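You operate a simulated robot arm through the tools that you are given. There is no shell and no other tool.

The job below is to be done with a simulated robot arm. You get a single attempt, and the scene is never put back.

JOB
Leave the white cable sample in the smallest bush that takes it.
Fine: try it in all three bushes of the cable gauge; leave the other samples.

Only the result counts: the job must be done as asked and must still hold three seconds after the hand-in. Knocking over, shifting, dropping, spilling or breaking anything else fails it.

ROBOT AND FRAMES
A 7-joint arm with a two-finger parallel gripper, fixed in place. Base frame: the origin is at the foot of the arm, x ahead of it, y to its left, z up; the work surface is at about z = 0.86. Readings come in m, rad, newtons and seconds.
With the tool pointing down near the work surface it reaches from about 0.24 to 0.68 m from the base axis. Its first joint turns from -1.152 to 1.152 rad. Payload 2.4 kg.
The TCP is the grasp point between the finger pads, 0.03 m short of the fingertips. In the tool frame z runs along the fingers and y along their closing line. The gripper opens to 0.094 m. The fingers are 0.028 m wide and 0.01 m thick; the gripper's body (0.05 by 0.096 m) begins 0.055 m behind the TCP.
Orientation is that of the tool frame in the base frame, as a unit quaternion [x, y, z, w]. With the fingers straight down and closing along the base's y, the tool's x points along the base's -x, its y along +y and its z along -z.

CONTROLS
- The arm moves only by the tool play_rows. Its argument "steps" is a list of rows, each a list of 7 numbers: the shift along the tool's x, y, z in cm, then the turn, a rotation vector about the tool's x, y, z in rad, then the gripper command, from -1 (shut) to 1 (fully open), values between in proportion. In form: [[tx, ty, tz, wx, wy, wz, hand], ...]. A call has 1 to 20 rows; each row shifts and turns the commanded pose from where the row before left it, along the tool's axes as they then stand. Each row takes 0.2 s and may step no farther than 0.05 m and 0.15 rad from the row before; otherwise, or with a gripper value out of range, the whole call is refused. A pose out of reach is approached as far as the arm can. The call stops where the force on the tool passes 40 N (or 10 N more than at its start, if that is more) or the arm is blocked; 0.2 s more then pass. Each finger travels about 0.153 m/s and halts on what it meets, pressing with about 38 N; the grip force reading is that of the motor and also rises with nothing between the fingers. The clock runs only during rows and for 0.2 s after the last one: add rows that do not move to give the fingers time. It gives the time, the measured TCP pose, the force on the tool (base axes), the opening and the grip force at its end, in the units of the frame above (readings bear some noise), with the torque about the TCP (base axes, N m) and any sound that the robot's microphone picked up.
- Cameras (640 x 400 px; columns grow to the right, rows downward): "scene" is fixed at [0.027, 0.4637, 1.452]; the picture's right is [-0.84, -0.54, 0.00], its down [-0.27, 0.43, -0.86] and it looks along [0.46, -0.72, -0.51] (base axes); focal length 374 px, centre (320, 200). "wrist" rides on the gripper at [0.076, 0.014, -0.103] in the tool frame; the picture's right is [-0.18, 0.98, 0.00], its down [-0.75, -0.14, -0.64] and it looks along [-0.63, -0.12, 0.77] (tool axes); focal length 243 px, centre (320, 200).
- snapshot(camera): a new picture of that camera. No time passes.
- measure_at(camera, pixels): for up to 12 pixels [column, row] of the newest picture of that camera ("zoom" is the newest enlarged one), the place [x, y, z] in the base frame of the surface seen there, good to about 0.002 m. No time passes.
- close_up(camera, box): a new picture of the part [left, top, right, bottom] of that camera's present view, enlarged. No time passes.
- finish_job(): hands the job in; it is judged then, once.

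Leave the gripper open and the arm clear of the work at the hand-in unless told otherwise.

The tools are called after "Call:" as a command line: name --pt "numbers of a row" for each row, then --argument value for the rest, lists and objects as JSON in quotes. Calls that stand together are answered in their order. play_rows: Moves the arm, as the interface text tells. Its arguments: {"type":"object","properties":{"steps":{"type":"array","items":{"type":"array","items":{"type":"number"}}}},"required":["steps"]} The other tools are called the same way: snapshot (camera) takes a picture; measure_at (camera, pixels) gives the place of the surface under pixels of a picture; close_up (camera, box) takes an enlarged picture of a part of a camera's view; finish_job () hands the job in.

At the start:

```text
time: 0.0
tcp_pos: [0.4106, -0.2166, 1.2288]
ee_rot: [0.0, 1.0, 0.0, 0.0]
contact_force: [-0.3, -0.3, 0.3]
ft_torque: [-0.01, 0.0, -0.02]
width: 0.0942
gripper_force: 0.0
```

scene: 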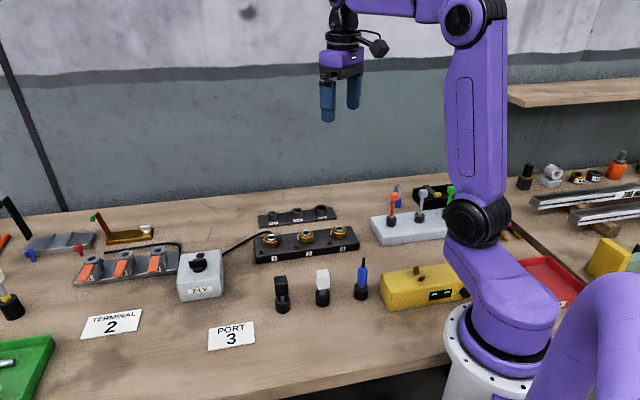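
wrist: 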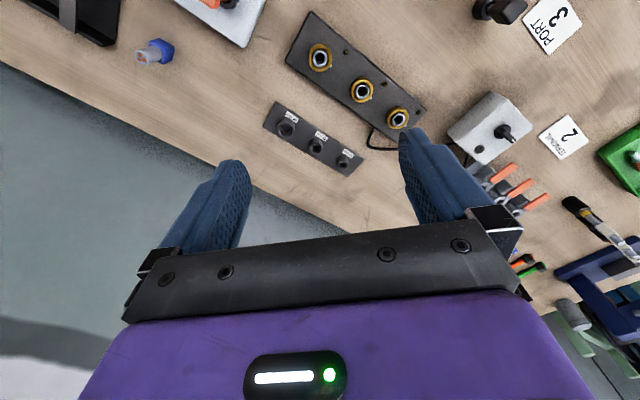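

I see a black block with three brass bushes near (305,243) and three standing samples, black, white and blue, at about (282,290), (322,287) and (361,280). I'll enlarge these areas before measuring.

Call:
close_up --camera "scene" --box '[240, 200, 400, 320]'

Call:
close_up --camera "wrist" --box '[240, 0, 560, 200]'

```text
3.33 times, centred on (320, 260) of scene
```

zoom: 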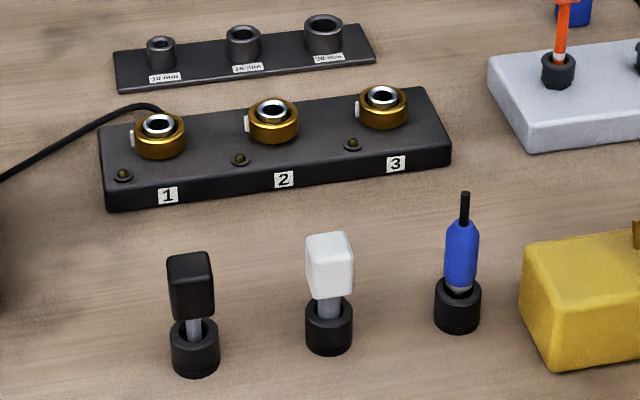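

```text
2.00 times, centred on (400, 100) of wrist
```

zoom: 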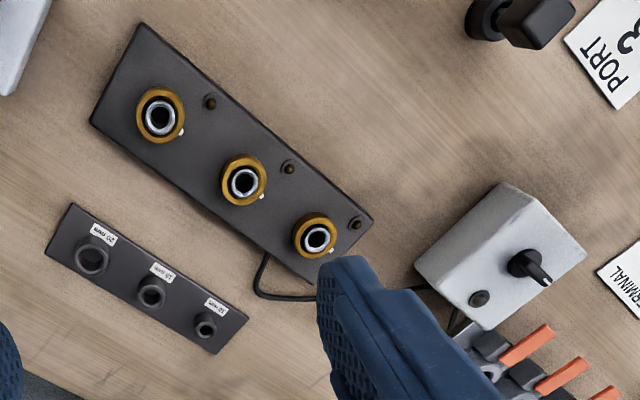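

There are two possible gauges. One is the dark strip with bushes labelled in mm; the other is the black block with brass sockets 1–3, which is wired and looks electrical. The grey block near (410,215) also holds coloured rods. I'll enlarge each of these.

Call:
close_up --camera "scene" --box '[360, 170, 480, 245]'

Call:
close_up --camera "scene" --box '[250, 195, 350, 257]'

Call:
close_up --camera "scene" --box '[0, 190, 240, 340]'

Call:
close_up --camera "scene" --box '[480, 140, 640, 240]'

Call:
close_up --camera "wrist" --box '[0, 0, 320, 200]'

```text
5.33 times, centred on (420, 208) of scene
```

zoom: 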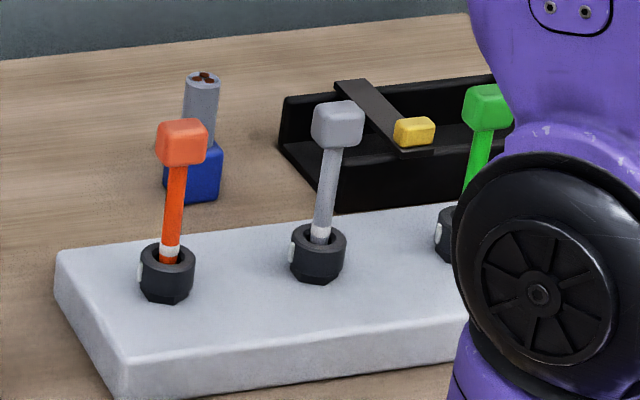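

```text
6.40 times, centred on (300, 226) of scene
```

zoom: 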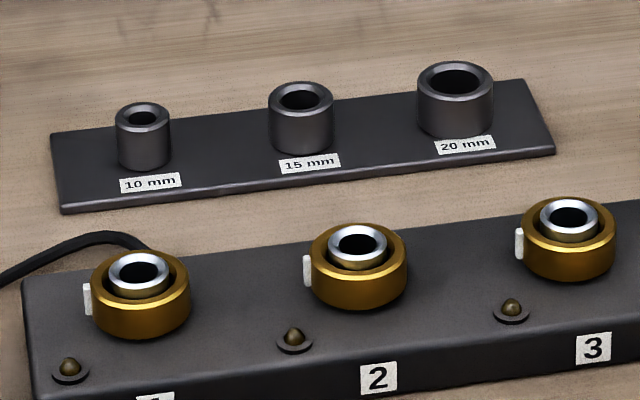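

```text
2.67 times, centred on (120, 265) of scene
```

zoom: 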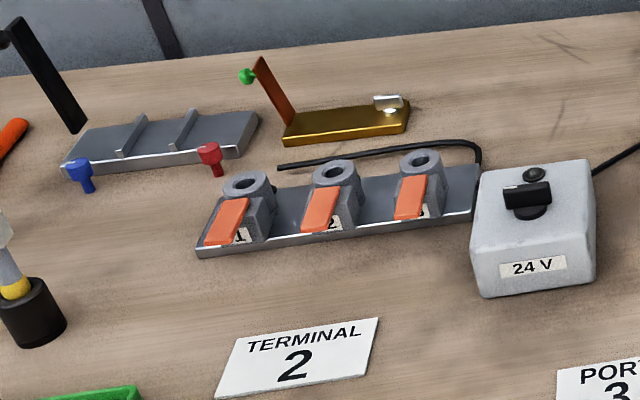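

```text
4.00 times, centred on (560, 190) of scene
```

zoom: 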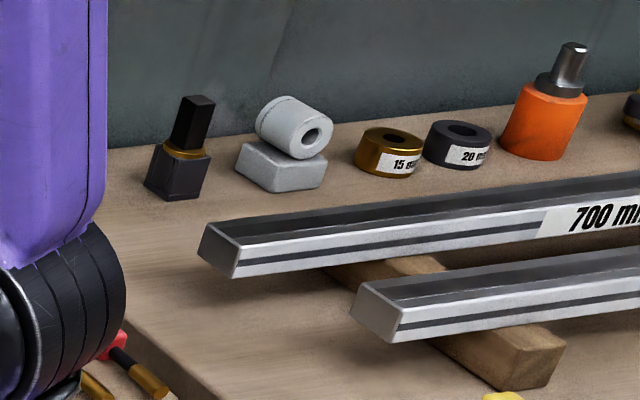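

```text
2.00 times, centred on (160, 100) of wrist
```

zoom: 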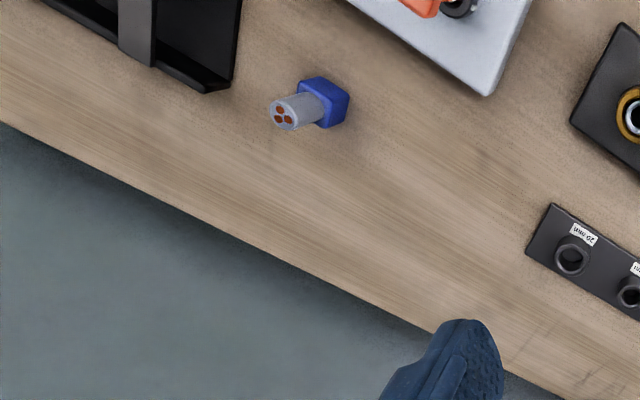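

The mm-labelled strip (10, 15 and 20 mm) is the cable gauge. Next I'll look at the possible white samples: the one at (322,287) and another pale-topped item at the far left, (10,300).

Call:
close_up --camera "scene" --box '[262, 250, 382, 325]'

Call:
close_up --camera "scene" --box '[0, 240, 160, 400]'

Call:
close_up --camera "wrist" --box '[460, 0, 640, 112]'

Call:
close_up --camera "wrist" --box '[440, 160, 640, 380]'

Call:
measure_at --camera "scene" --pixels '[[322, 274], [323, 286], [322, 302], [281, 282], [361, 270], [273, 212], [297, 210], [321, 207]]'

```text
5.33 times, centred on (322, 288) of scene
```

zoom: 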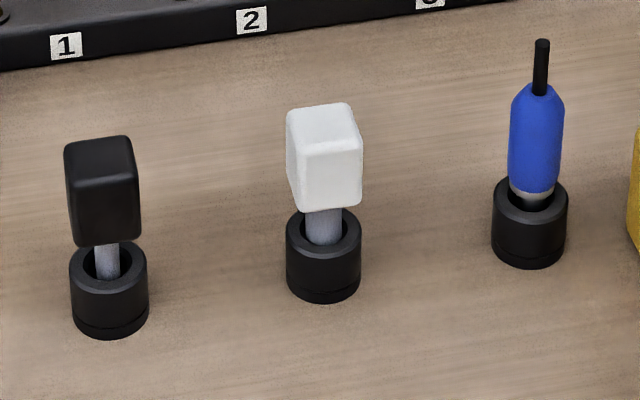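

```text
2.50 times, centred on (80, 320) of scene
```

zoom: 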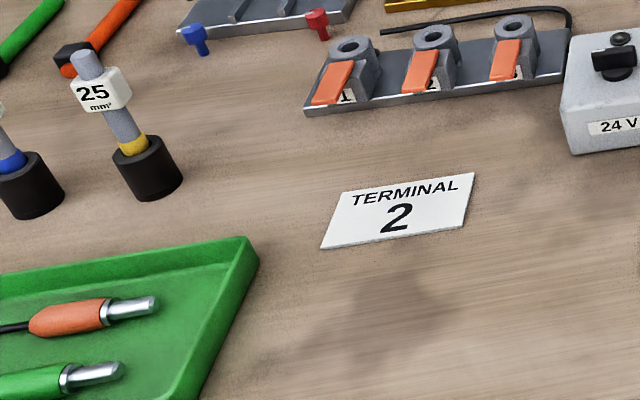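

```text
3.56 times, centred on (550, 56) of wrist
```

zoom: 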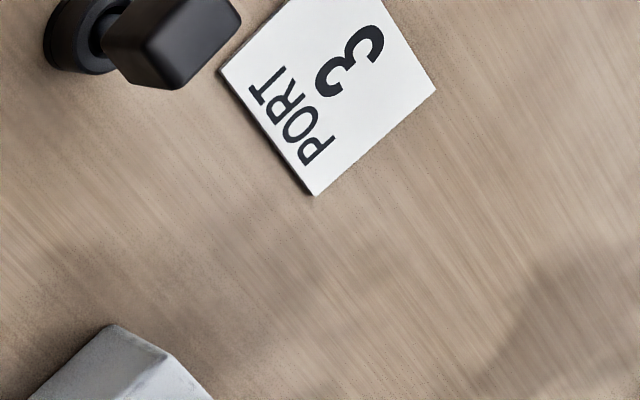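

```text
1.82 times, centred on (540, 270) of wrist
```

zoom: 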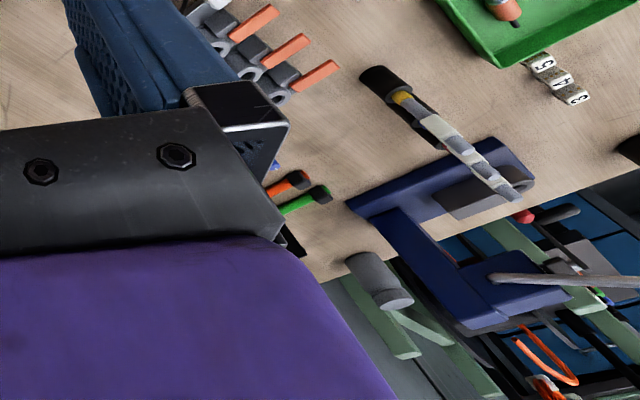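

```text
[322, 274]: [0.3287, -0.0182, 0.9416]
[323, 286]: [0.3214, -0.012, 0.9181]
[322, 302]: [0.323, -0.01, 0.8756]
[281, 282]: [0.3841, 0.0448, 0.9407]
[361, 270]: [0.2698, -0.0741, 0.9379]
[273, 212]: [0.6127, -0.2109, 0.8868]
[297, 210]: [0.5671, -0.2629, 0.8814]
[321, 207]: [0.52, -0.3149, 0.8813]
```

The white-headed sample with the grey shank at (322,287) is the one to move. Its shank looks about 14 mm wide. I'll measure its head, shank and holder, then the bushes.

Call:
close_up --camera "scene" --box '[302, 262, 342, 312]'

```text
8.00 times, centred on (322, 287) of scene
```

zoom: 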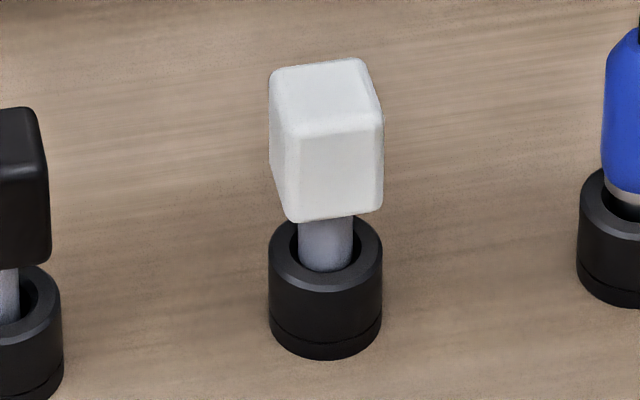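

The head is now clear: its top face spans roughly (275,72) to (380,120). I'll measure points on the head, shank, holder rim and table.

Call:
measure_at --camera "zoom" --pixels '[[282, 78], [355, 68], [372, 115], [296, 124], [322, 95], [300, 205], [370, 198], [326, 245], [304, 250], [348, 245], [325, 284], [325, 380]]'

Call:
close_up --camera "scene" --box '[255, 200, 343, 235]'

```text
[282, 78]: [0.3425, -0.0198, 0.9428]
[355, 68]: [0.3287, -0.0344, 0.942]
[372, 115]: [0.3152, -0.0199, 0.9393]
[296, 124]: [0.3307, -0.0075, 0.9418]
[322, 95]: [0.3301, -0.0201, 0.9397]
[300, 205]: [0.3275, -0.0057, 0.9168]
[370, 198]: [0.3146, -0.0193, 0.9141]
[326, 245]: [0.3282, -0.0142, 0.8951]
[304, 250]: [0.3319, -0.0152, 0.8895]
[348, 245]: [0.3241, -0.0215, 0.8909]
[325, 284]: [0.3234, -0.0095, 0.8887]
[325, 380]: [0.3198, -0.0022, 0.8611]
```

```text
7.27 times, centred on (299, 218) of scene
```

zoom: 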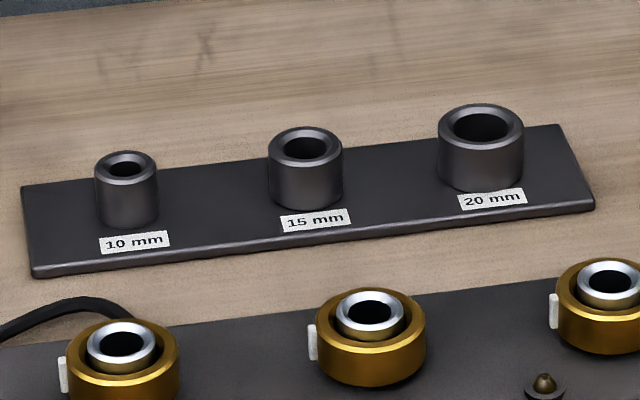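

The head is about 24 mm square with its sides near 45° in the base frame, and its top centre is at about (0.329, -0.020, 0.942). Next I'll measure the bush rims, bores and plate.

Call:
measure_at --camera "zoom" --pixels '[[101, 168], [152, 168], [126, 155], [126, 182], [275, 150], [337, 149], [306, 131], [306, 168], [445, 127], [518, 125], [481, 108], [481, 147]]'

Call:
measure_at --camera "zoom" --pixels '[[28, 192], [556, 130], [590, 200], [40, 268], [126, 169], [306, 148], [481, 127], [220, 200], [400, 180], [80, 240], [300, 268]]'

```text
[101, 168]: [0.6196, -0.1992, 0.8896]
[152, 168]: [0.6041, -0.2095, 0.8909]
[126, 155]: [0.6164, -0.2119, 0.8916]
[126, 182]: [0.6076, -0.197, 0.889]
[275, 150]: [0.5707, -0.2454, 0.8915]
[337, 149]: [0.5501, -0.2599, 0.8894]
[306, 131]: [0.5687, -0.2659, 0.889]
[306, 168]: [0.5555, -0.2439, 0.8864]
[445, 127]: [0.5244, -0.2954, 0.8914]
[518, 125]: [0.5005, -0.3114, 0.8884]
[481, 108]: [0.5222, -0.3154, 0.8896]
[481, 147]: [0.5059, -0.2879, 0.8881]
```

```text
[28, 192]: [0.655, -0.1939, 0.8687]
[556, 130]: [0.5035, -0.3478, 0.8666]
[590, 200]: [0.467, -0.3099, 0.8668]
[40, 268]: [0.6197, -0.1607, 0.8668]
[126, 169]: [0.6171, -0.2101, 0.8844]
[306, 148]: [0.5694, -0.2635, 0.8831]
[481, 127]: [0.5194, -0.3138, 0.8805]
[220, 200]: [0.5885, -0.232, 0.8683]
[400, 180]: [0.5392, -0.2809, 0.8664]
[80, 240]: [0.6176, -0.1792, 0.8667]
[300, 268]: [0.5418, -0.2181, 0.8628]
```

The bush rims are at z ≈ 0.890. Centres are about (0.612,-0.204) for 10 mm, (0.561,-0.254) for 15 mm and (0.513,-0.303) for 20 mm, and the row runs at 45°. I'll check the wall and the brass block, and then move above the white sample with the fingers closing across the row, away from its neighbours.

Call:
measure_at --camera "scene" --pixels '[[300, 150], [200, 150], [300, 198], [322, 232], [361, 256], [280, 240]]'

Call:
play_rows --pt "1.02 2.4575 1.86 0 0 0 0.3" --pt "1.02 2.4575 1.86 0 0 0 0.3" --pt "1.02 2.4575 1.86 0 0 0 0.3" --pt "1.02 2.4575 1.86 0 0 0 0.3" --pt "1.02 2.4575 1.86 0 0 0 0.3" --pt "1.02 2.4575 1.86 0 0 0 0.3" --pt "1.02 2.4575 1.86 0 0 0 0.3" --pt "1.02 2.4575 1.86 0 0 0 0.3" --pt "0 0 0 0 0 -0.1309 0.3" --pt "0 0 0 0 0 -0.1309 0.3" --pt "0 0 0 0 0 -0.1309 0.3" --pt "0 0 0 0 0 -0.1309 0.3" --pt "0 0 0 0 0 -0.1309 0.3" --pt "0 0 0 0 0 -0.1309 0.3" --pt "0 0 0 0 0 0 0.3"

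```text
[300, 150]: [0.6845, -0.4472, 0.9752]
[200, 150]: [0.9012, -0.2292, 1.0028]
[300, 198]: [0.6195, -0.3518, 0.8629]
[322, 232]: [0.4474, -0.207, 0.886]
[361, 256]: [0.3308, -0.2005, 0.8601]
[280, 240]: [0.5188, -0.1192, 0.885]
```

```text
time: 3.2
tcp_pos: [0.3293, -0.0213, 1.08]
ee_rot: [-0.384, 0.924, 0.001, 0.001]
contact_force: [-0.9, 0.2, -0.9]
ft_torque: [-0.01, 0.01, 0.02]
width: 0.0612
gripper_force: 0.1
```

The gripper is above the sample with its closing line along (-0.7, 0.7). I'll check the alignment in both cameras.

Call:
snapshot --camera "wrist"

Call:
snapshot --camera "scene"

```text
taken
```

wrist: 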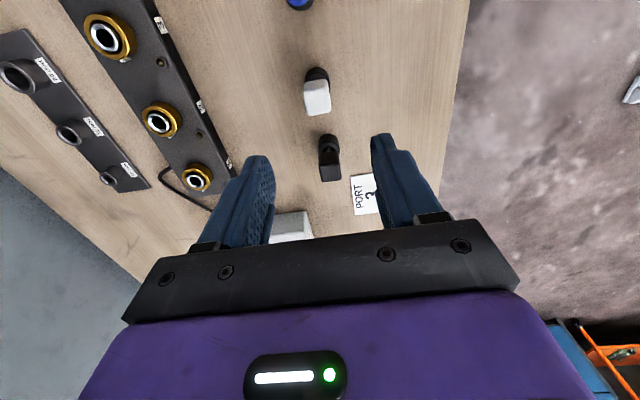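

```text
taken
```

scene: 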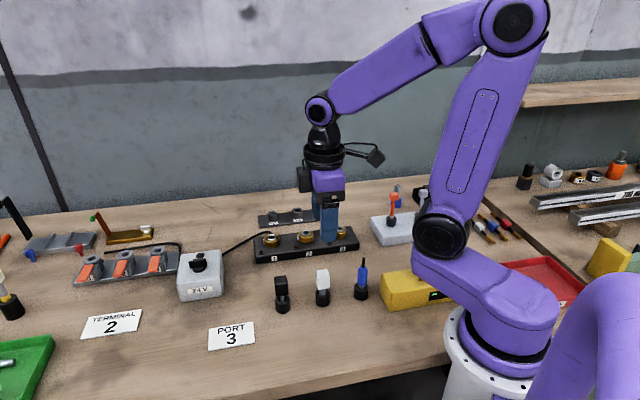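

Sample centre should project to about (320,100), and the head shows at (317,97), so they agree. I'll refine with an enlarged wrist view.

Call:
close_up --camera "wrist" --box '[270, 50, 366, 110]'

```text
6.67 times, centred on (318, 80) of wrist
```

zoom: 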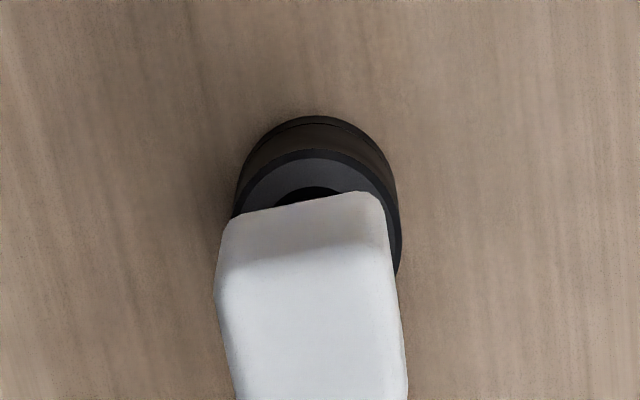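

Call:
close_up --camera "wrist" --box '[270, 65, 366, 125]'

```text
6.67 times, centred on (318, 95) of wrist
```

zoom: 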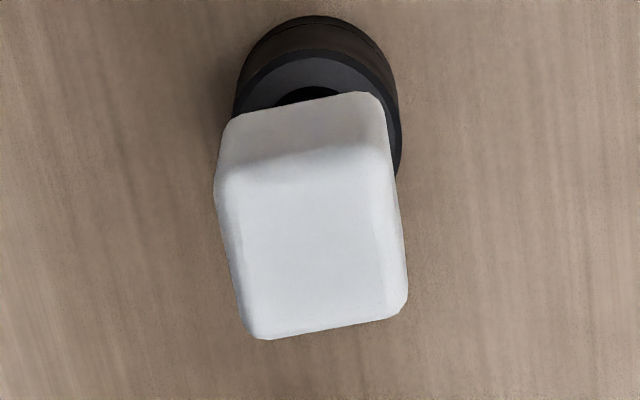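

Full head visible. I'll measure its top-face corners and centre.

Call:
measure_at --camera "zoom" --pixels '[[238, 185], [370, 165], [392, 300], [265, 325], [315, 245], [225, 190], [398, 280], [300, 110], [375, 110], [235, 130], [300, 75], [240, 90]]'

```text
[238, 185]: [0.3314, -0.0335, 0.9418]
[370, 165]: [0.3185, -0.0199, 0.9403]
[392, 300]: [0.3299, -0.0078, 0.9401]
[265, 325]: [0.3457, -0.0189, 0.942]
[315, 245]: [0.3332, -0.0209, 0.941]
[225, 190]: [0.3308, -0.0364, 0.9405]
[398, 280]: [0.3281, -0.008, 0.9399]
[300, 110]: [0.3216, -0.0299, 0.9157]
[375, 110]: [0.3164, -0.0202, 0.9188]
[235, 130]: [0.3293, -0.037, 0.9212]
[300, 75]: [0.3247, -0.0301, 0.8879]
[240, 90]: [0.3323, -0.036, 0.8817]
```

Head centre comes out at about (0.330, -0.020), top at 0.941 and bottom near 0.911. I'll descend with the fingers 61 mm apart to TCP z = 0.939, which leaves the tips just below the head and well above the holder rim.

Call:
play_rows --pt "-0.14 0 3.0 0 0 0 0.3" --pt "0 0 3.0 0 0 0 0.3" --pt "0 0 3.0 0 0 0 0.3" --pt "0 0 3.0 0 0 0 0.3" --pt "0 0 2.1 0 0 0 0.3" --pt "0 0 0 0 0 0 0.3"

Call:
snapshot --camera "wrist"

Call:
close_up --camera "scene" --box '[262, 230, 382, 325]'

```text
time: 4.6
tcp_pos: [0.3295, -0.0186, 0.9384]
ee_rot: [-0.383, 0.924, 0.001, -0.001]
contact_force: [-0.5, -0.2, 0.1]
ft_torque: [0.01, -0.02, -0.04]
width: 0.0611
gripper_force: 0.0
```

```text
taken
```

wrist: 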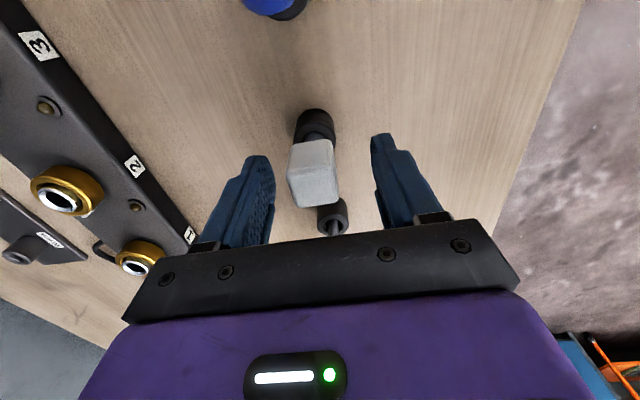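

```text
4.21 times, centred on (322, 278) of scene
```

zoom: 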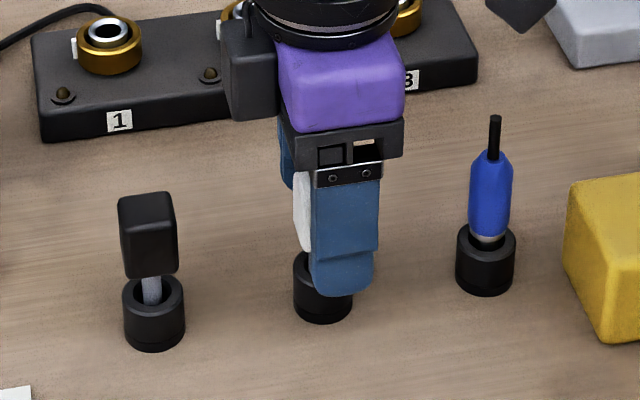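

The head sits slightly toward the left finger in the wrist view. I'll measure it against the finger pads before closing.

Call:
close_up --camera "wrist" --box '[240, 100, 400, 220]'

Call:
play_rows --pt "0 0 0 0 0 0 0.3"

```text
3.33 times, centred on (320, 160) of wrist
```

zoom: 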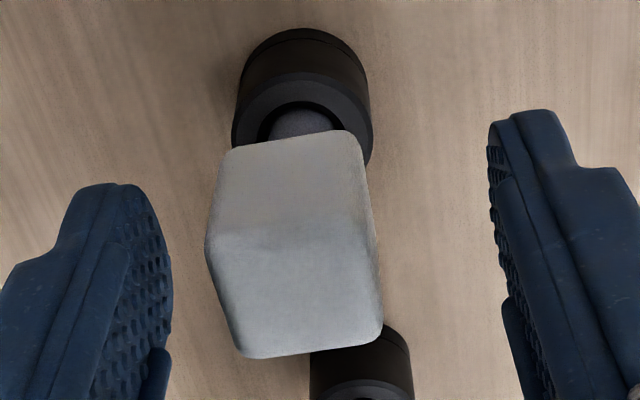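

```text
time: 5.0
tcp_pos: [0.3297, -0.0174, 0.9388]
ee_rot: [-0.382, 0.924, 0.0, 0.001]
contact_force: [0.4, 0.0, -0.4]
ft_torque: [-0.04, 0.04, 0.0]
width: 0.0611
gripper_force: 0.1
```

Call:
measure_at --camera "zoom" --pixels '[[215, 245], [375, 240], [250, 345], [375, 325], [295, 290], [150, 280], [498, 225], [160, 250], [495, 180], [297, 120], [250, 100], [360, 110]]'

```text
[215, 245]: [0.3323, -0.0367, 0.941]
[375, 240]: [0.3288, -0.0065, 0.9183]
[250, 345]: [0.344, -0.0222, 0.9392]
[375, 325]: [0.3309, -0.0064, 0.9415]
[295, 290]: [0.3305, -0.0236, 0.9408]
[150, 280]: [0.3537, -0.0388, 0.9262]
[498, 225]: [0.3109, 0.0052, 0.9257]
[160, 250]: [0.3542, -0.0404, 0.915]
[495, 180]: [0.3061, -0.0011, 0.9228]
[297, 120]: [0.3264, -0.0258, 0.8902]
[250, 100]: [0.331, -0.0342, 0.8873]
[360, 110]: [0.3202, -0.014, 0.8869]
```

The head is about 1 mm off the fingers' midpoint toward tool -y. I'll shift 1 mm and close gently in stages.

Call:
play_rows --pt "0 -0.1 0 0 0 0 0.3" --pt "0 0 0 0 0 0 0.0" --pt "0 0 0 0 0 0 -0.2" --pt "0 0 0 0 0 0 -0.35" --pt "0 0 0 0 0 0 -0.45" --pt "0 0 0 0 0 0 -0.55" --pt "0 0 0 0 0 0 -1" --pt "0 0 0 0 0 0 -1" --pt "0 0 0 0 0 0 -1"

Call:
close_up --camera "wrist" --box '[240, 80, 400, 220]'

Call:
close_up --camera "scene" --box '[262, 230, 382, 325]'

```text
time: 7.0
tcp_pos: [0.3303, -0.019, 0.9388]
ee_rot: [-0.382, 0.924, 0.001, 0.0]
contact_force: [0.3, -1.3, 0.7]
ft_torque: [0.0, -0.06, -0.04]
width: 0.0293
gripper_force: 37.9
```

```text
2.86 times, centred on (320, 150) of wrist
```

zoom: 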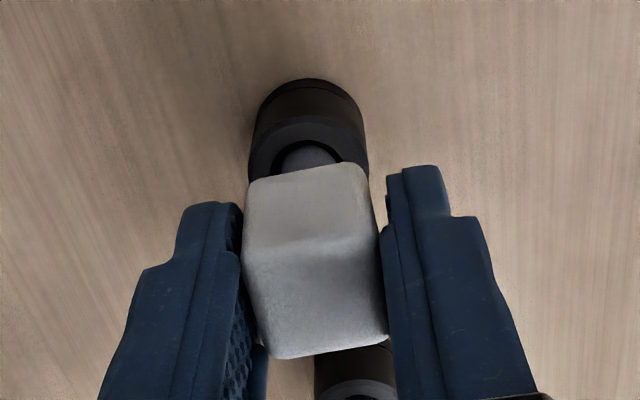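

```text
4.21 times, centred on (322, 278) of scene
```

zoom: 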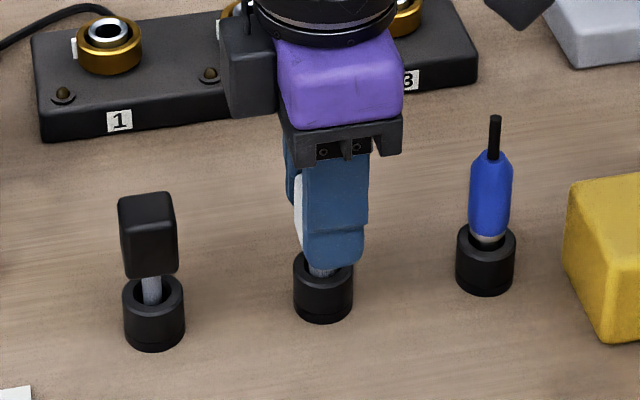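

The sample is gripped at 29 mm. I'll lift straight up slowly and check that the holder stays put.

Call:
play_rows --pt "0 0 -1.0 0 0 0 -1" --pt "0 0 -1.0 0 0 0 -1" --pt "0 0 -1.0 0 0 0 -1" --pt "0 0 -1.5 0 0 0 -1" --pt "0 0 -2.0 0 0 0 -1" --pt "0 0 -2.5 0 0 0 -1" --pt "0 0 -3.0 0 0 0 -1" --pt "0 0 0 0 0 0 -1"

Call:
close_up --camera "scene" --box '[262, 180, 402, 325]'

Call:
close_up --camera "wrist" --box '[240, 60, 400, 220]'

```text
time: 8.8
tcp_pos: [0.3308, -0.0192, 1.0601]
ee_rot: [-0.382, 0.924, 0.0, 0.0]
contact_force: [-0.3, -1.0, -0.9]
ft_torque: [0.0, 0.01, 0.0]
width: 0.0291
gripper_force: 37.7
```

```text
2.76 times, centred on (332, 252) of scene
```

zoom: 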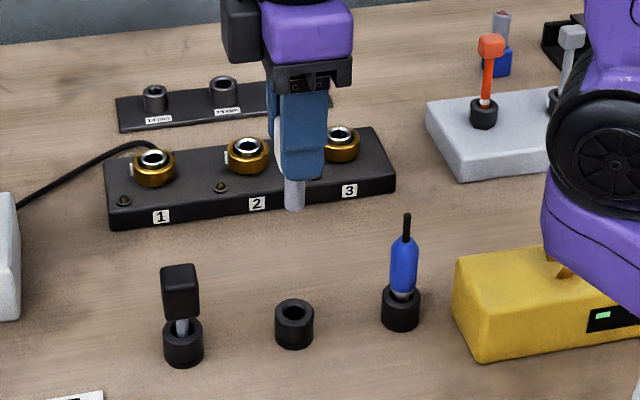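

```text
2.50 times, centred on (320, 140) of wrist
```

zoom: 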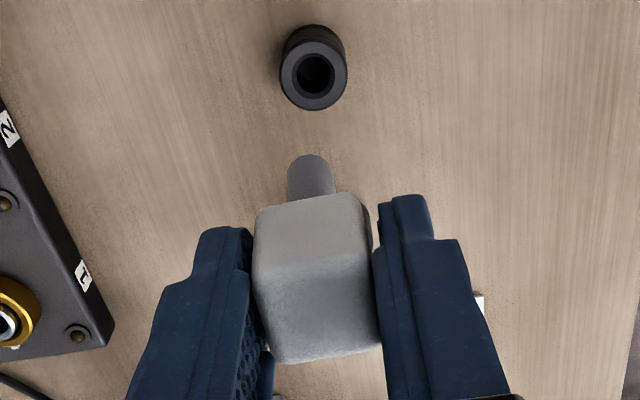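

The sample is out and the holder stayed in place. I'll enlarge the shank to get its diameter, tip position and tilt in the hand.

Call:
close_up --camera "scene" --box '[350, 210, 390, 270]'

Call:
close_up --camera "wrist" --box '[280, 80, 360, 150]'

```text
6.67 times, centred on (370, 240) of scene
```

zoom: 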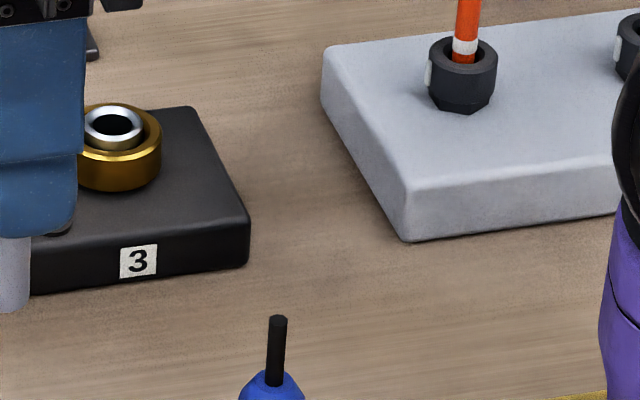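

```text
5.71 times, centred on (320, 115) of wrist
```

zoom: 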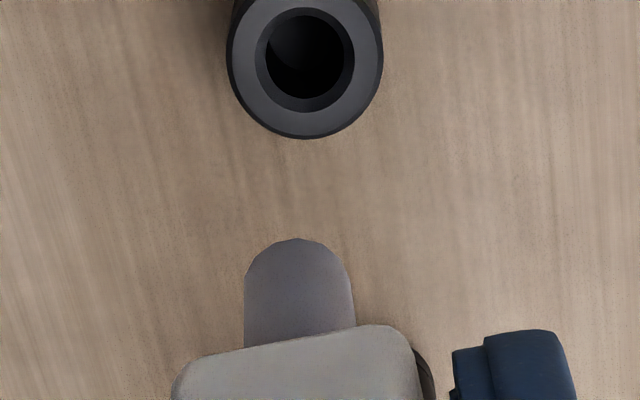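

Call:
measure_at --camera "zoom" --pixels '[[297, 245], [250, 300], [344, 300], [297, 300], [250, 335], [347, 315], [297, 270], [270, 335], [258, 262], [338, 262]]'

Call:
close_up --camera "scene" --box '[338, 210, 398, 262]'

```text
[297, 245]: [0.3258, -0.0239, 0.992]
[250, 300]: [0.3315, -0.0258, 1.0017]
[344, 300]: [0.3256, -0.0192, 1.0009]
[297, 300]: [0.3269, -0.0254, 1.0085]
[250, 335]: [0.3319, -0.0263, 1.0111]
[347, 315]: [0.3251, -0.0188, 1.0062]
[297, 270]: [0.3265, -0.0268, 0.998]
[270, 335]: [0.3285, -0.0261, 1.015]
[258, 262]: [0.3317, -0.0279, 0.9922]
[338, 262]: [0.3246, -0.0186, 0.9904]
```

```text
7.69 times, centred on (368, 236) of scene
```

zoom: 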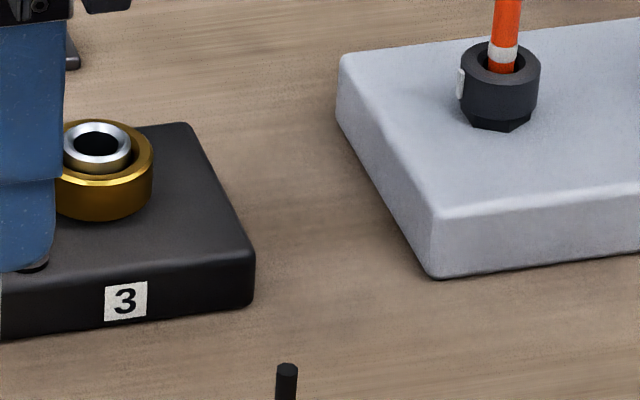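

The shank is about 13.5 mm in diameter and its tip is about 70 mm below the TCP. I'll take a correctly centred scene view at (322,245) to check tilt.

Call:
close_up --camera "scene" --box '[302, 222, 342, 262]'

```text
10.00 times, centred on (322, 242) of scene
```

zoom: 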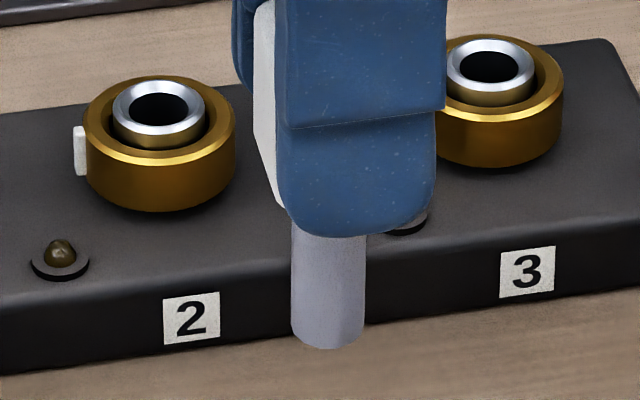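

Call:
measure_at --camera "zoom" --pixels '[[328, 250], [328, 270], [328, 300], [328, 330], [328, 344], [296, 290], [360, 290], [260, 100], [350, 60], [350, 150], [350, 210]]'

```text
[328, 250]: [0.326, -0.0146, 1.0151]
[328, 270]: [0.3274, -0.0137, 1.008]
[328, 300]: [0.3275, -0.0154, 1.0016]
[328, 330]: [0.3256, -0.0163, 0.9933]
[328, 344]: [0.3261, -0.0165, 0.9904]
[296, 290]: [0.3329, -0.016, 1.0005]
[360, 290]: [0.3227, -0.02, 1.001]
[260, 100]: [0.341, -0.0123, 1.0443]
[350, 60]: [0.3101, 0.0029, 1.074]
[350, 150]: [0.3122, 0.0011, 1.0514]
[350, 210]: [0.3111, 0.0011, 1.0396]
```

The shank hangs vertically, its axis is within about 1 mm of the TCP, and it measures about 14 mm. Next I'll carry it at this height (tip at z ≈ 0.99) to above the 20 mm bush, the easiest fit, to calibrate positions there.

Call:
play_rows --pt "0.707 -3.28 0 0 0 0 -1" --pt "0.707 -3.28 0 0 0 0 -1" --pt "0.707 -3.28 0 0 0 0 -1" --pt "0.707 -3.28 0 0 0 0 -1" --pt "0.707 -3.28 0 0 0 0 -1" --pt "0.707 -3.28 0 0 0 0 -1" --pt "0.707 -3.28 0 0 0 0 -1" --pt "0.707 -3.28 0 0 0 0 -1" --pt "0.707 -3.28 0 0 0 0 -1" --pt "0.707 -3.28 0 0 0 0 -1" --pt "0 0 0 0 0 0 -1" --pt "0 0 0 0 0 0 -1"

Call:
snapshot --camera "wrist"

Call:
snapshot --camera "scene"

```text
time: 11.4
tcp_pos: [0.5127, -0.3015, 1.0578]
ee_rot: [-0.383, 0.924, 0.0, 0.0]
contact_force: [-0.2, 0.4, -0.6]
ft_torque: [-0.01, 0.0, -0.03]
width: 0.0292
gripper_force: 37.5
```

```text
taken
```

wrist: 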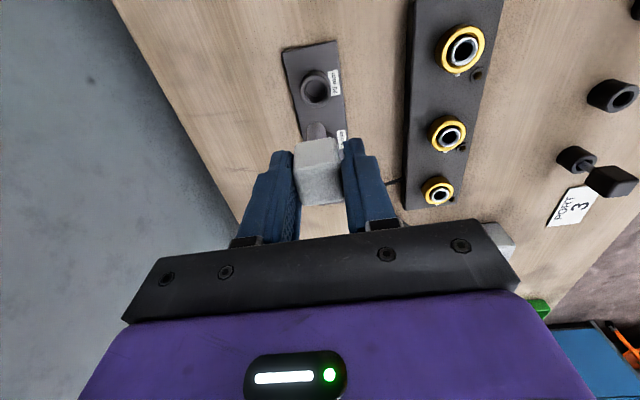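

```text
taken
```

scene: 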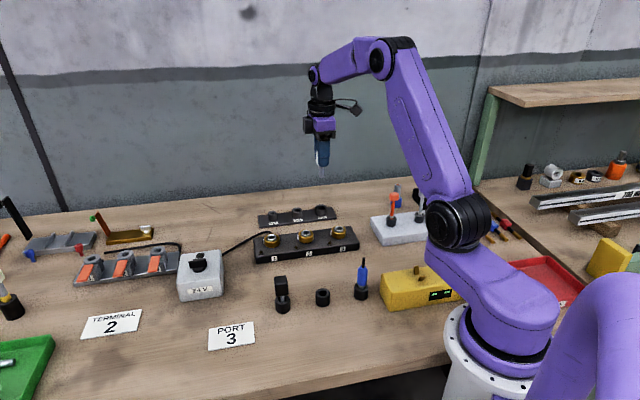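

The 20 mm bush appears at about (315,88) in the wrist view, beyond the shank tip. I'll enlarge it for precise alignment.

Call:
close_up --camera "wrist" --box '[280, 60, 360, 150]'

```text
4.44 times, centred on (320, 105) of wrist
```

zoom: 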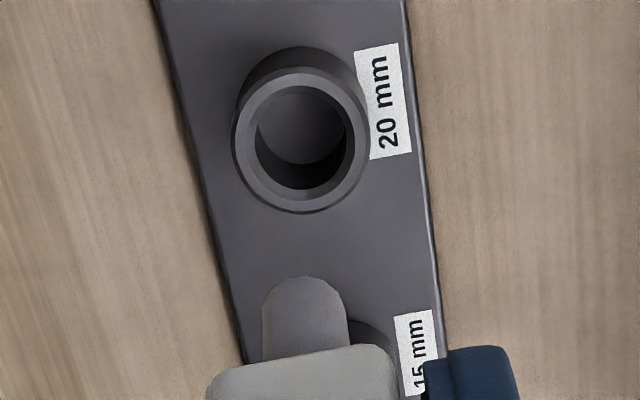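

Call:
measure_at --camera "zoom" --pixels '[[240, 140], [359, 140], [300, 80], [302, 202], [258, 103], [343, 178], [258, 178], [343, 98], [302, 140], [306, 285], [268, 325], [344, 325]]'

Call:
measure_at --camera "zoom" --pixels '[[240, 140], [359, 140], [300, 80], [302, 202], [306, 300], [306, 320], [306, 335], [268, 310], [344, 310], [300, 100], [300, 120], [230, 230]]'

```text
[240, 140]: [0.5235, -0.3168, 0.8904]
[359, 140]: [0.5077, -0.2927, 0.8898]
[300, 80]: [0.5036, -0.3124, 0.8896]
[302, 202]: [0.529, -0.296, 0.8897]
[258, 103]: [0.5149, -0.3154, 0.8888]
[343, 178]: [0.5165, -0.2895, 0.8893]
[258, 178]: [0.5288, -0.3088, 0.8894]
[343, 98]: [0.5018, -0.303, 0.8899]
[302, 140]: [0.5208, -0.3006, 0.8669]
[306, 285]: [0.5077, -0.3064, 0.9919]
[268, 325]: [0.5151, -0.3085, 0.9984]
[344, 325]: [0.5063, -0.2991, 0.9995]
```

```text
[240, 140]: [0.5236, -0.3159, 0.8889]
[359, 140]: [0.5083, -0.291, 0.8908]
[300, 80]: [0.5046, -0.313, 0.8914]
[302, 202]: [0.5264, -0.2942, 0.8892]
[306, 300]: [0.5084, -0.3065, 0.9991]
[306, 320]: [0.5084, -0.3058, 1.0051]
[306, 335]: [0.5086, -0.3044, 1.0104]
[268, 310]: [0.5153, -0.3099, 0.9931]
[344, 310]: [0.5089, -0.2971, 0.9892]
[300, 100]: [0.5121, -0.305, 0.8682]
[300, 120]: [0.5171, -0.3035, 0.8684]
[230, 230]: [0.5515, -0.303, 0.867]
```

The wrist data put the bush centre at about (0.5157,-0.3041), which is roughly 2.5 mm from the shank axis toward tool -y. I'll shift by that and lower until the tip is about 15 mm above the rim, then re-check.

Call:
play_rows --pt "0 -0.25 1.0 0 0 0 -1" --pt "0 0 2.0 0 0 0 -1" --pt "0 0 2.0 0 0 0 -1" --pt "0 0 1.5 0 0 0 -1" --pt "0 0 1.0 0 0 0 -1" --pt "0 0 0 0 0 0 -1"

Call:
close_up --camera "wrist" --box '[280, 60, 360, 150]'

Call:
close_up --camera "scene" --box '[290, 170, 350, 220]'

```text
time: 12.8
tcp_pos: [0.5142, -0.3032, 0.9825]
ee_rot: [-0.383, 0.924, -0.001, 0.0]
contact_force: [-0.2, -0.2, -0.9]
ft_torque: [-0.02, -0.02, 0.01]
width: 0.0295
gripper_force: 38.3
```

```text
4.44 times, centred on (320, 105) of wrist
```

zoom: 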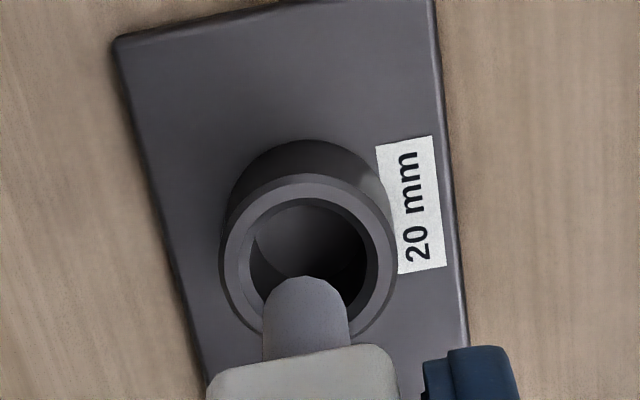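

```text
8.00 times, centred on (320, 195) of scene
```

zoom: 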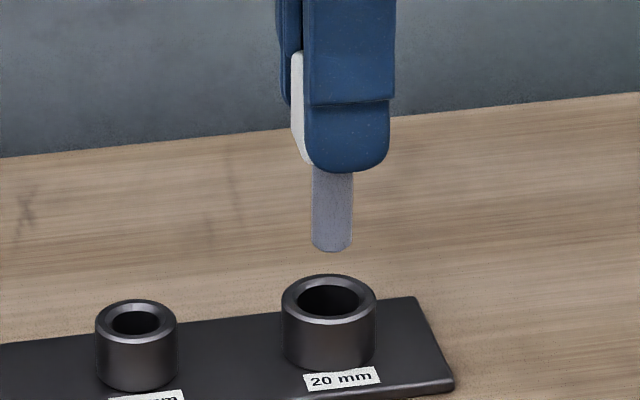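

The wrist view shows lateral alignment within about 0.3 mm, and the scene view suggests a shift of about 0.8 mm toward tool -x. I'll apply that and lower until the tip is just above the rim.

Call:
play_rows --pt "-0.08 0 0.5 0 0 0 -1" --pt "0 0 0.5 0 0 0 -1" --pt "0 0 0.4 0 0 0 -1" --pt "0 0 0 0 0 0 -1"

Call:
close_up --camera "wrist" --box '[280, 70, 360, 160]'

Call:
close_up --camera "scene" --box '[300, 185, 340, 225]'

```text
time: 13.8
tcp_pos: [0.5145, -0.3023, 0.9703]
ee_rot: [-0.383, 0.924, 0.0, 0.001]
contact_force: [-0.2, 0.3, -1.4]
ft_torque: [-0.01, -0.01, -0.02]
width: 0.0294
gripper_force: 37.9
```

```text
4.44 times, centred on (320, 115) of wrist
```

zoom: 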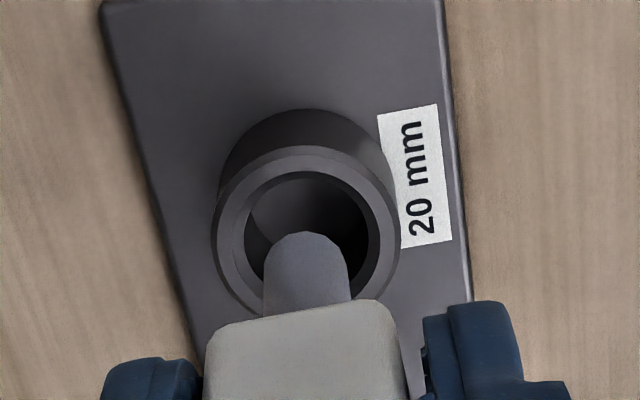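

```text
10.00 times, centred on (320, 205) of scene
```

zoom: 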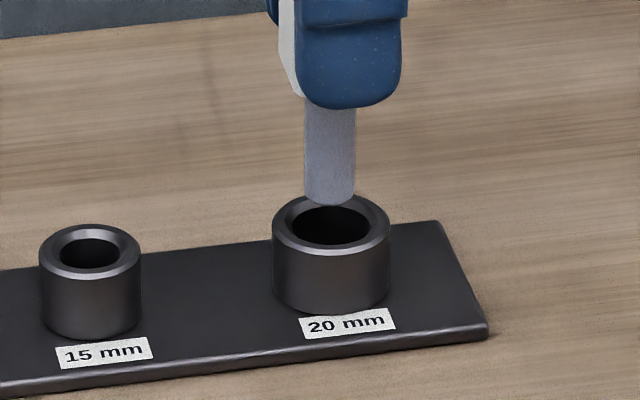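

The shank and the 20 mm bore are concentric in both views. I'll lower it about 27 mm into the bush.

Call:
play_rows --pt "0 0 0.5 0 0 0 -1" --pt "0 0 0.5 0 0 0 -1" --pt "0 0 0.5 0 0 0 -1" --pt "0 0 0.4 0 0 0 -1" --pt "0 0 0.4 0 0 0 -1" --pt "0 0 0.4 0 0 0 -1" --pt "0 0 0 0 0 0 -1"

Call:
close_up --camera "scene" --box '[300, 185, 340, 225]'

Call:
close_up --camera "wrist" --box '[280, 70, 360, 160]'

```text
time: 15.4
tcp_pos: [0.5141, -0.303, 0.943]
ee_rot: [-0.383, 0.924, 0.0, 0.001]
contact_force: [-0.6, 1.1, -0.5]
ft_torque: [0.03, -0.03, -0.02]
width: 0.0292
gripper_force: 37.9
```

```text
10.00 times, centred on (320, 205) of scene
```

zoom: 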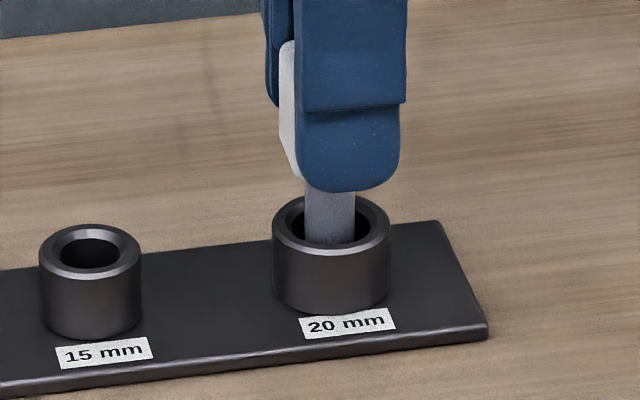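

```text
4.44 times, centred on (320, 115) of wrist
```

zoom: 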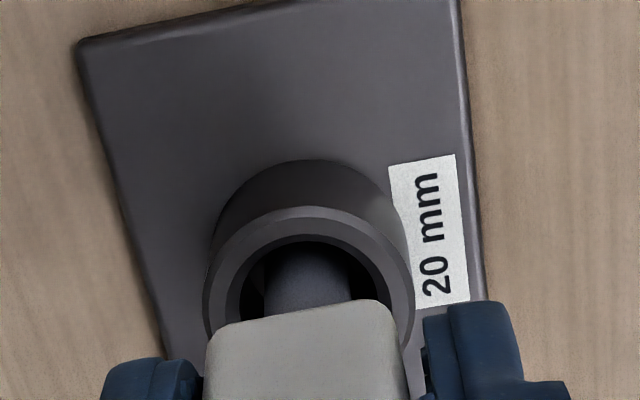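

The 20 mm bush takes the shank freely, with about 17 mm inserted and no force. Next I'll lift clear and move along the strip, 139 mm in tool -x, to the 10 mm bush.

Call:
play_rows --pt "0 0 -1.0 0 0 0 -1" --pt "0 0 -1.5 0 0 0 -1" --pt "0 0 -2.0 0 0 0 -1" --pt "0 0 -1.2 0 0 0 -1" --pt "-2.78 0 0 0 0 0 -1" --pt "-2.78 0 0 0 0 0 -1" --pt "-2.78 0 0 0 0 0 -1" --pt "-2.78 0 0 0 0 0 -1" --pt "-2.78 0 0 0 0 0 -1" --pt "0 0 0 0 0 0 -1" --pt "0 0 0 0 0 0 -1"

Call:
close_up --camera "wrist" --box '[280, 60, 360, 150]'

Call:
close_up --camera "scene" --box '[252, 180, 302, 230]'

```text
time: 17.8
tcp_pos: [0.6138, -0.2049, 1.0012]
ee_rot: [-0.383, 0.924, 0.0, 0.0]
contact_force: [-0.5, -0.2, -0.1]
ft_torque: [0.01, -0.02, -0.02]
width: 0.0295
gripper_force: 37.9
```

```text
4.44 times, centred on (320, 105) of wrist
```

zoom: 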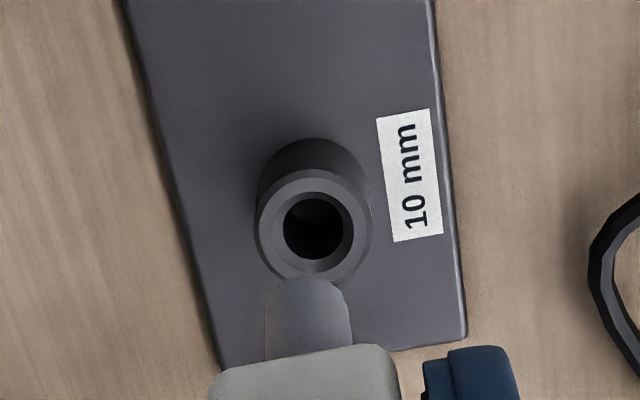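

```text
8.00 times, centred on (277, 205) of scene
```

zoom: 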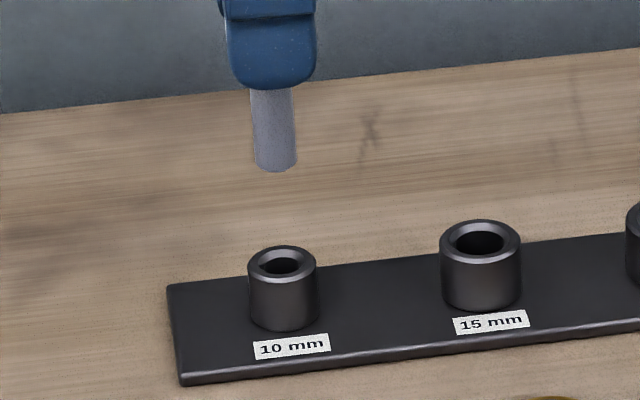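

The 10 mm bush is close to aligned. By both views the shank needs about +0.8 mm in tool y and -0.5 mm in tool x. I'll correct and descend to just above the rim.

Call:
play_rows --pt "-0.05 0.08 1.0 0 0 0 -1" --pt "0 0 1.0 0 0 0 -1" --pt "0 0 0.7 0 0 0 -1" --pt "0 0 0.4 0 0 0 -1" --pt "0 0 0 0 0 0 -1"

Call:
close_up --camera "wrist" --box '[280, 70, 360, 160]'

Call:
close_up --camera "scene" --box '[252, 190, 292, 230]'

```text
time: 19.0
tcp_pos: [0.614, -0.2042, 0.9691]
ee_rot: [-0.382, 0.924, 0.0, 0.0]
contact_force: [-0.3, 0.0, -0.3]
ft_torque: [-0.04, 0.01, 0.01]
width: 0.0295
gripper_force: 37.9
```

```text
4.44 times, centred on (320, 115) of wrist
```

zoom: 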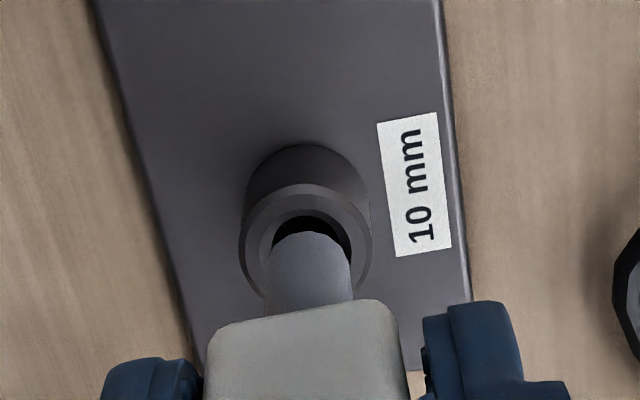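

```text
10.00 times, centred on (272, 210) of scene
```

zoom: 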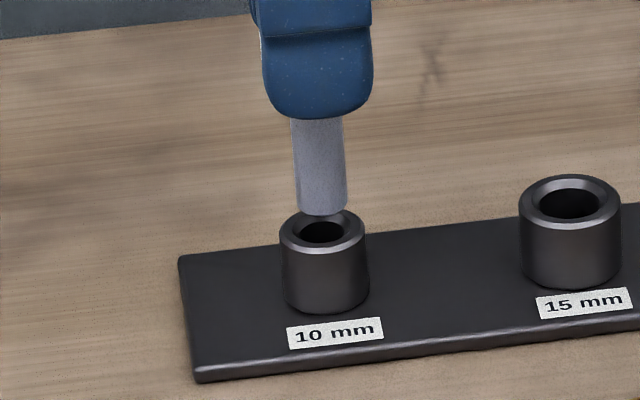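

The shank is centred over the 10 mm bush to within about 0.5 mm and is visibly wider than the bore. I'll lower it gently in small steps to try it.

Call:
play_rows --pt "0 -0.04 0.2 0 0 0 -1" --pt "0 0 0.2 0 0 0 -1" --pt "0 0 0.1 0 0 0 -1" --pt "0 0 0.1 0 0 0 -1" --pt "0 0 0 0 0 0 -1"

Call:
close_up --camera "scene" --box '[252, 190, 292, 230]'

```text
time: 20.2
tcp_pos: [0.6142, -0.2035, 0.9615]
ee_rot: [-0.383, 0.924, 0.0, 0.001]
contact_force: [0.3, 0.5, -0.5]
ft_torque: [0.02, 0.01, 0.02]
width: 0.0294
gripper_force: 38.5
```

```text
10.00 times, centred on (272, 210) of scene
```

zoom: 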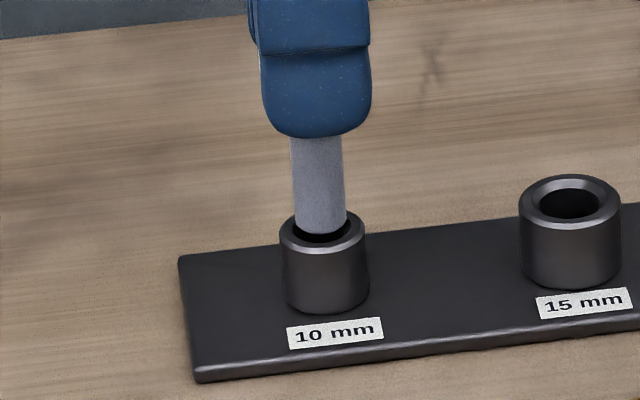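

No contact yet; the tip is right at the rim. I'll continue in 0.5 mm steps.

Call:
play_rows --pt "0 0 0.05 0 0 0 -1" --pt "0 0 0.05 0 0 0 -1" --pt "0 0 0 0 0 0 -1"

```text
time: 21.0
tcp_pos: [0.6136, -0.2041, 0.9615]
ee_rot: [-0.383, 0.924, 0.0, 0.0]
contact_force: [-0.2, -0.2, -0.6]
ft_torque: [0.01, -0.01, -0.02]
width: 0.0295
gripper_force: 37.8
```

Call:
play_rows --pt "0 0 0.05 0 0 0 -1" --pt "0 0 0.05 0 0 0 -1" --pt "0 0 0 0 0 0 -1"

```text
time: 21.8
tcp_pos: [0.6126, -0.2036, 0.961]
ee_rot: [-0.383, 0.924, 0.0, -0.001]
contact_force: [-1.1, 0.2, -0.4]
ft_torque: [-0.03, -0.01, 0.03]
width: 0.0294
gripper_force: 38.0
```

Still no contact force. I'll keep stepping down gently.

Call:
play_rows --pt "0 0 0.05 0 0 0 -1" --pt "0 0 0.05 0 0 0 -1" --pt "0 0 0 0 0 0 -1"

Call:
close_up --camera "scene" --box '[252, 190, 292, 230]'

```text
time: 22.6
tcp_pos: [0.6136, -0.2029, 0.9601]
ee_rot: [-0.382, 0.924, 0.0, 0.0]
contact_force: [-0.4, -0.3, 0.0]
ft_torque: [0.01, -0.04, -0.04]
width: 0.0295
gripper_force: 38.4
```

```text
10.00 times, centred on (272, 210) of scene
```

zoom: 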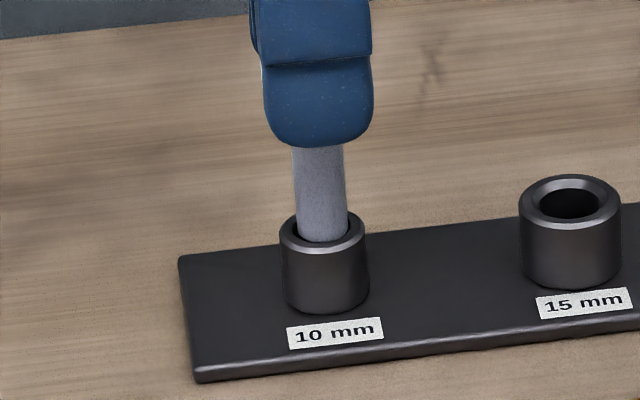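

Call:
play_rows --pt "0 0 0.05 0 0 0 -1" --pt "0 0 0.05 0 0 0 -1" --pt "0 0 0 0 0 0 -1"

Call:
close_up --camera "wrist" --box '[280, 70, 360, 160]'

```text
time: 23.4
tcp_pos: [0.6125, -0.2039, 0.9591]
ee_rot: [-0.382, 0.924, -0.001, 0.0]
contact_force: [0.4, -0.6, 2.1]
ft_torque: [-0.03, -0.1, 0.0]
width: 0.0295
gripper_force: 38.3
```

```text
4.44 times, centred on (320, 115) of wrist
```

zoom: 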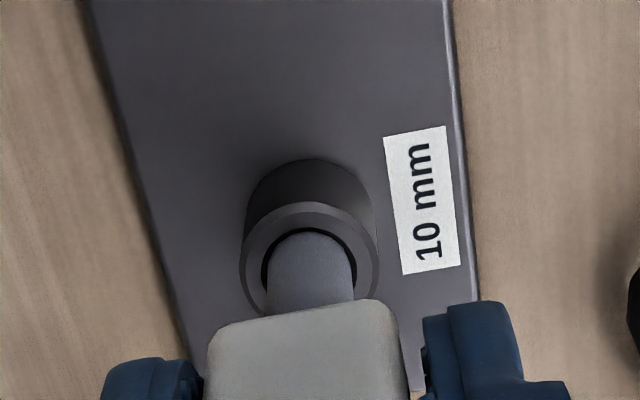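

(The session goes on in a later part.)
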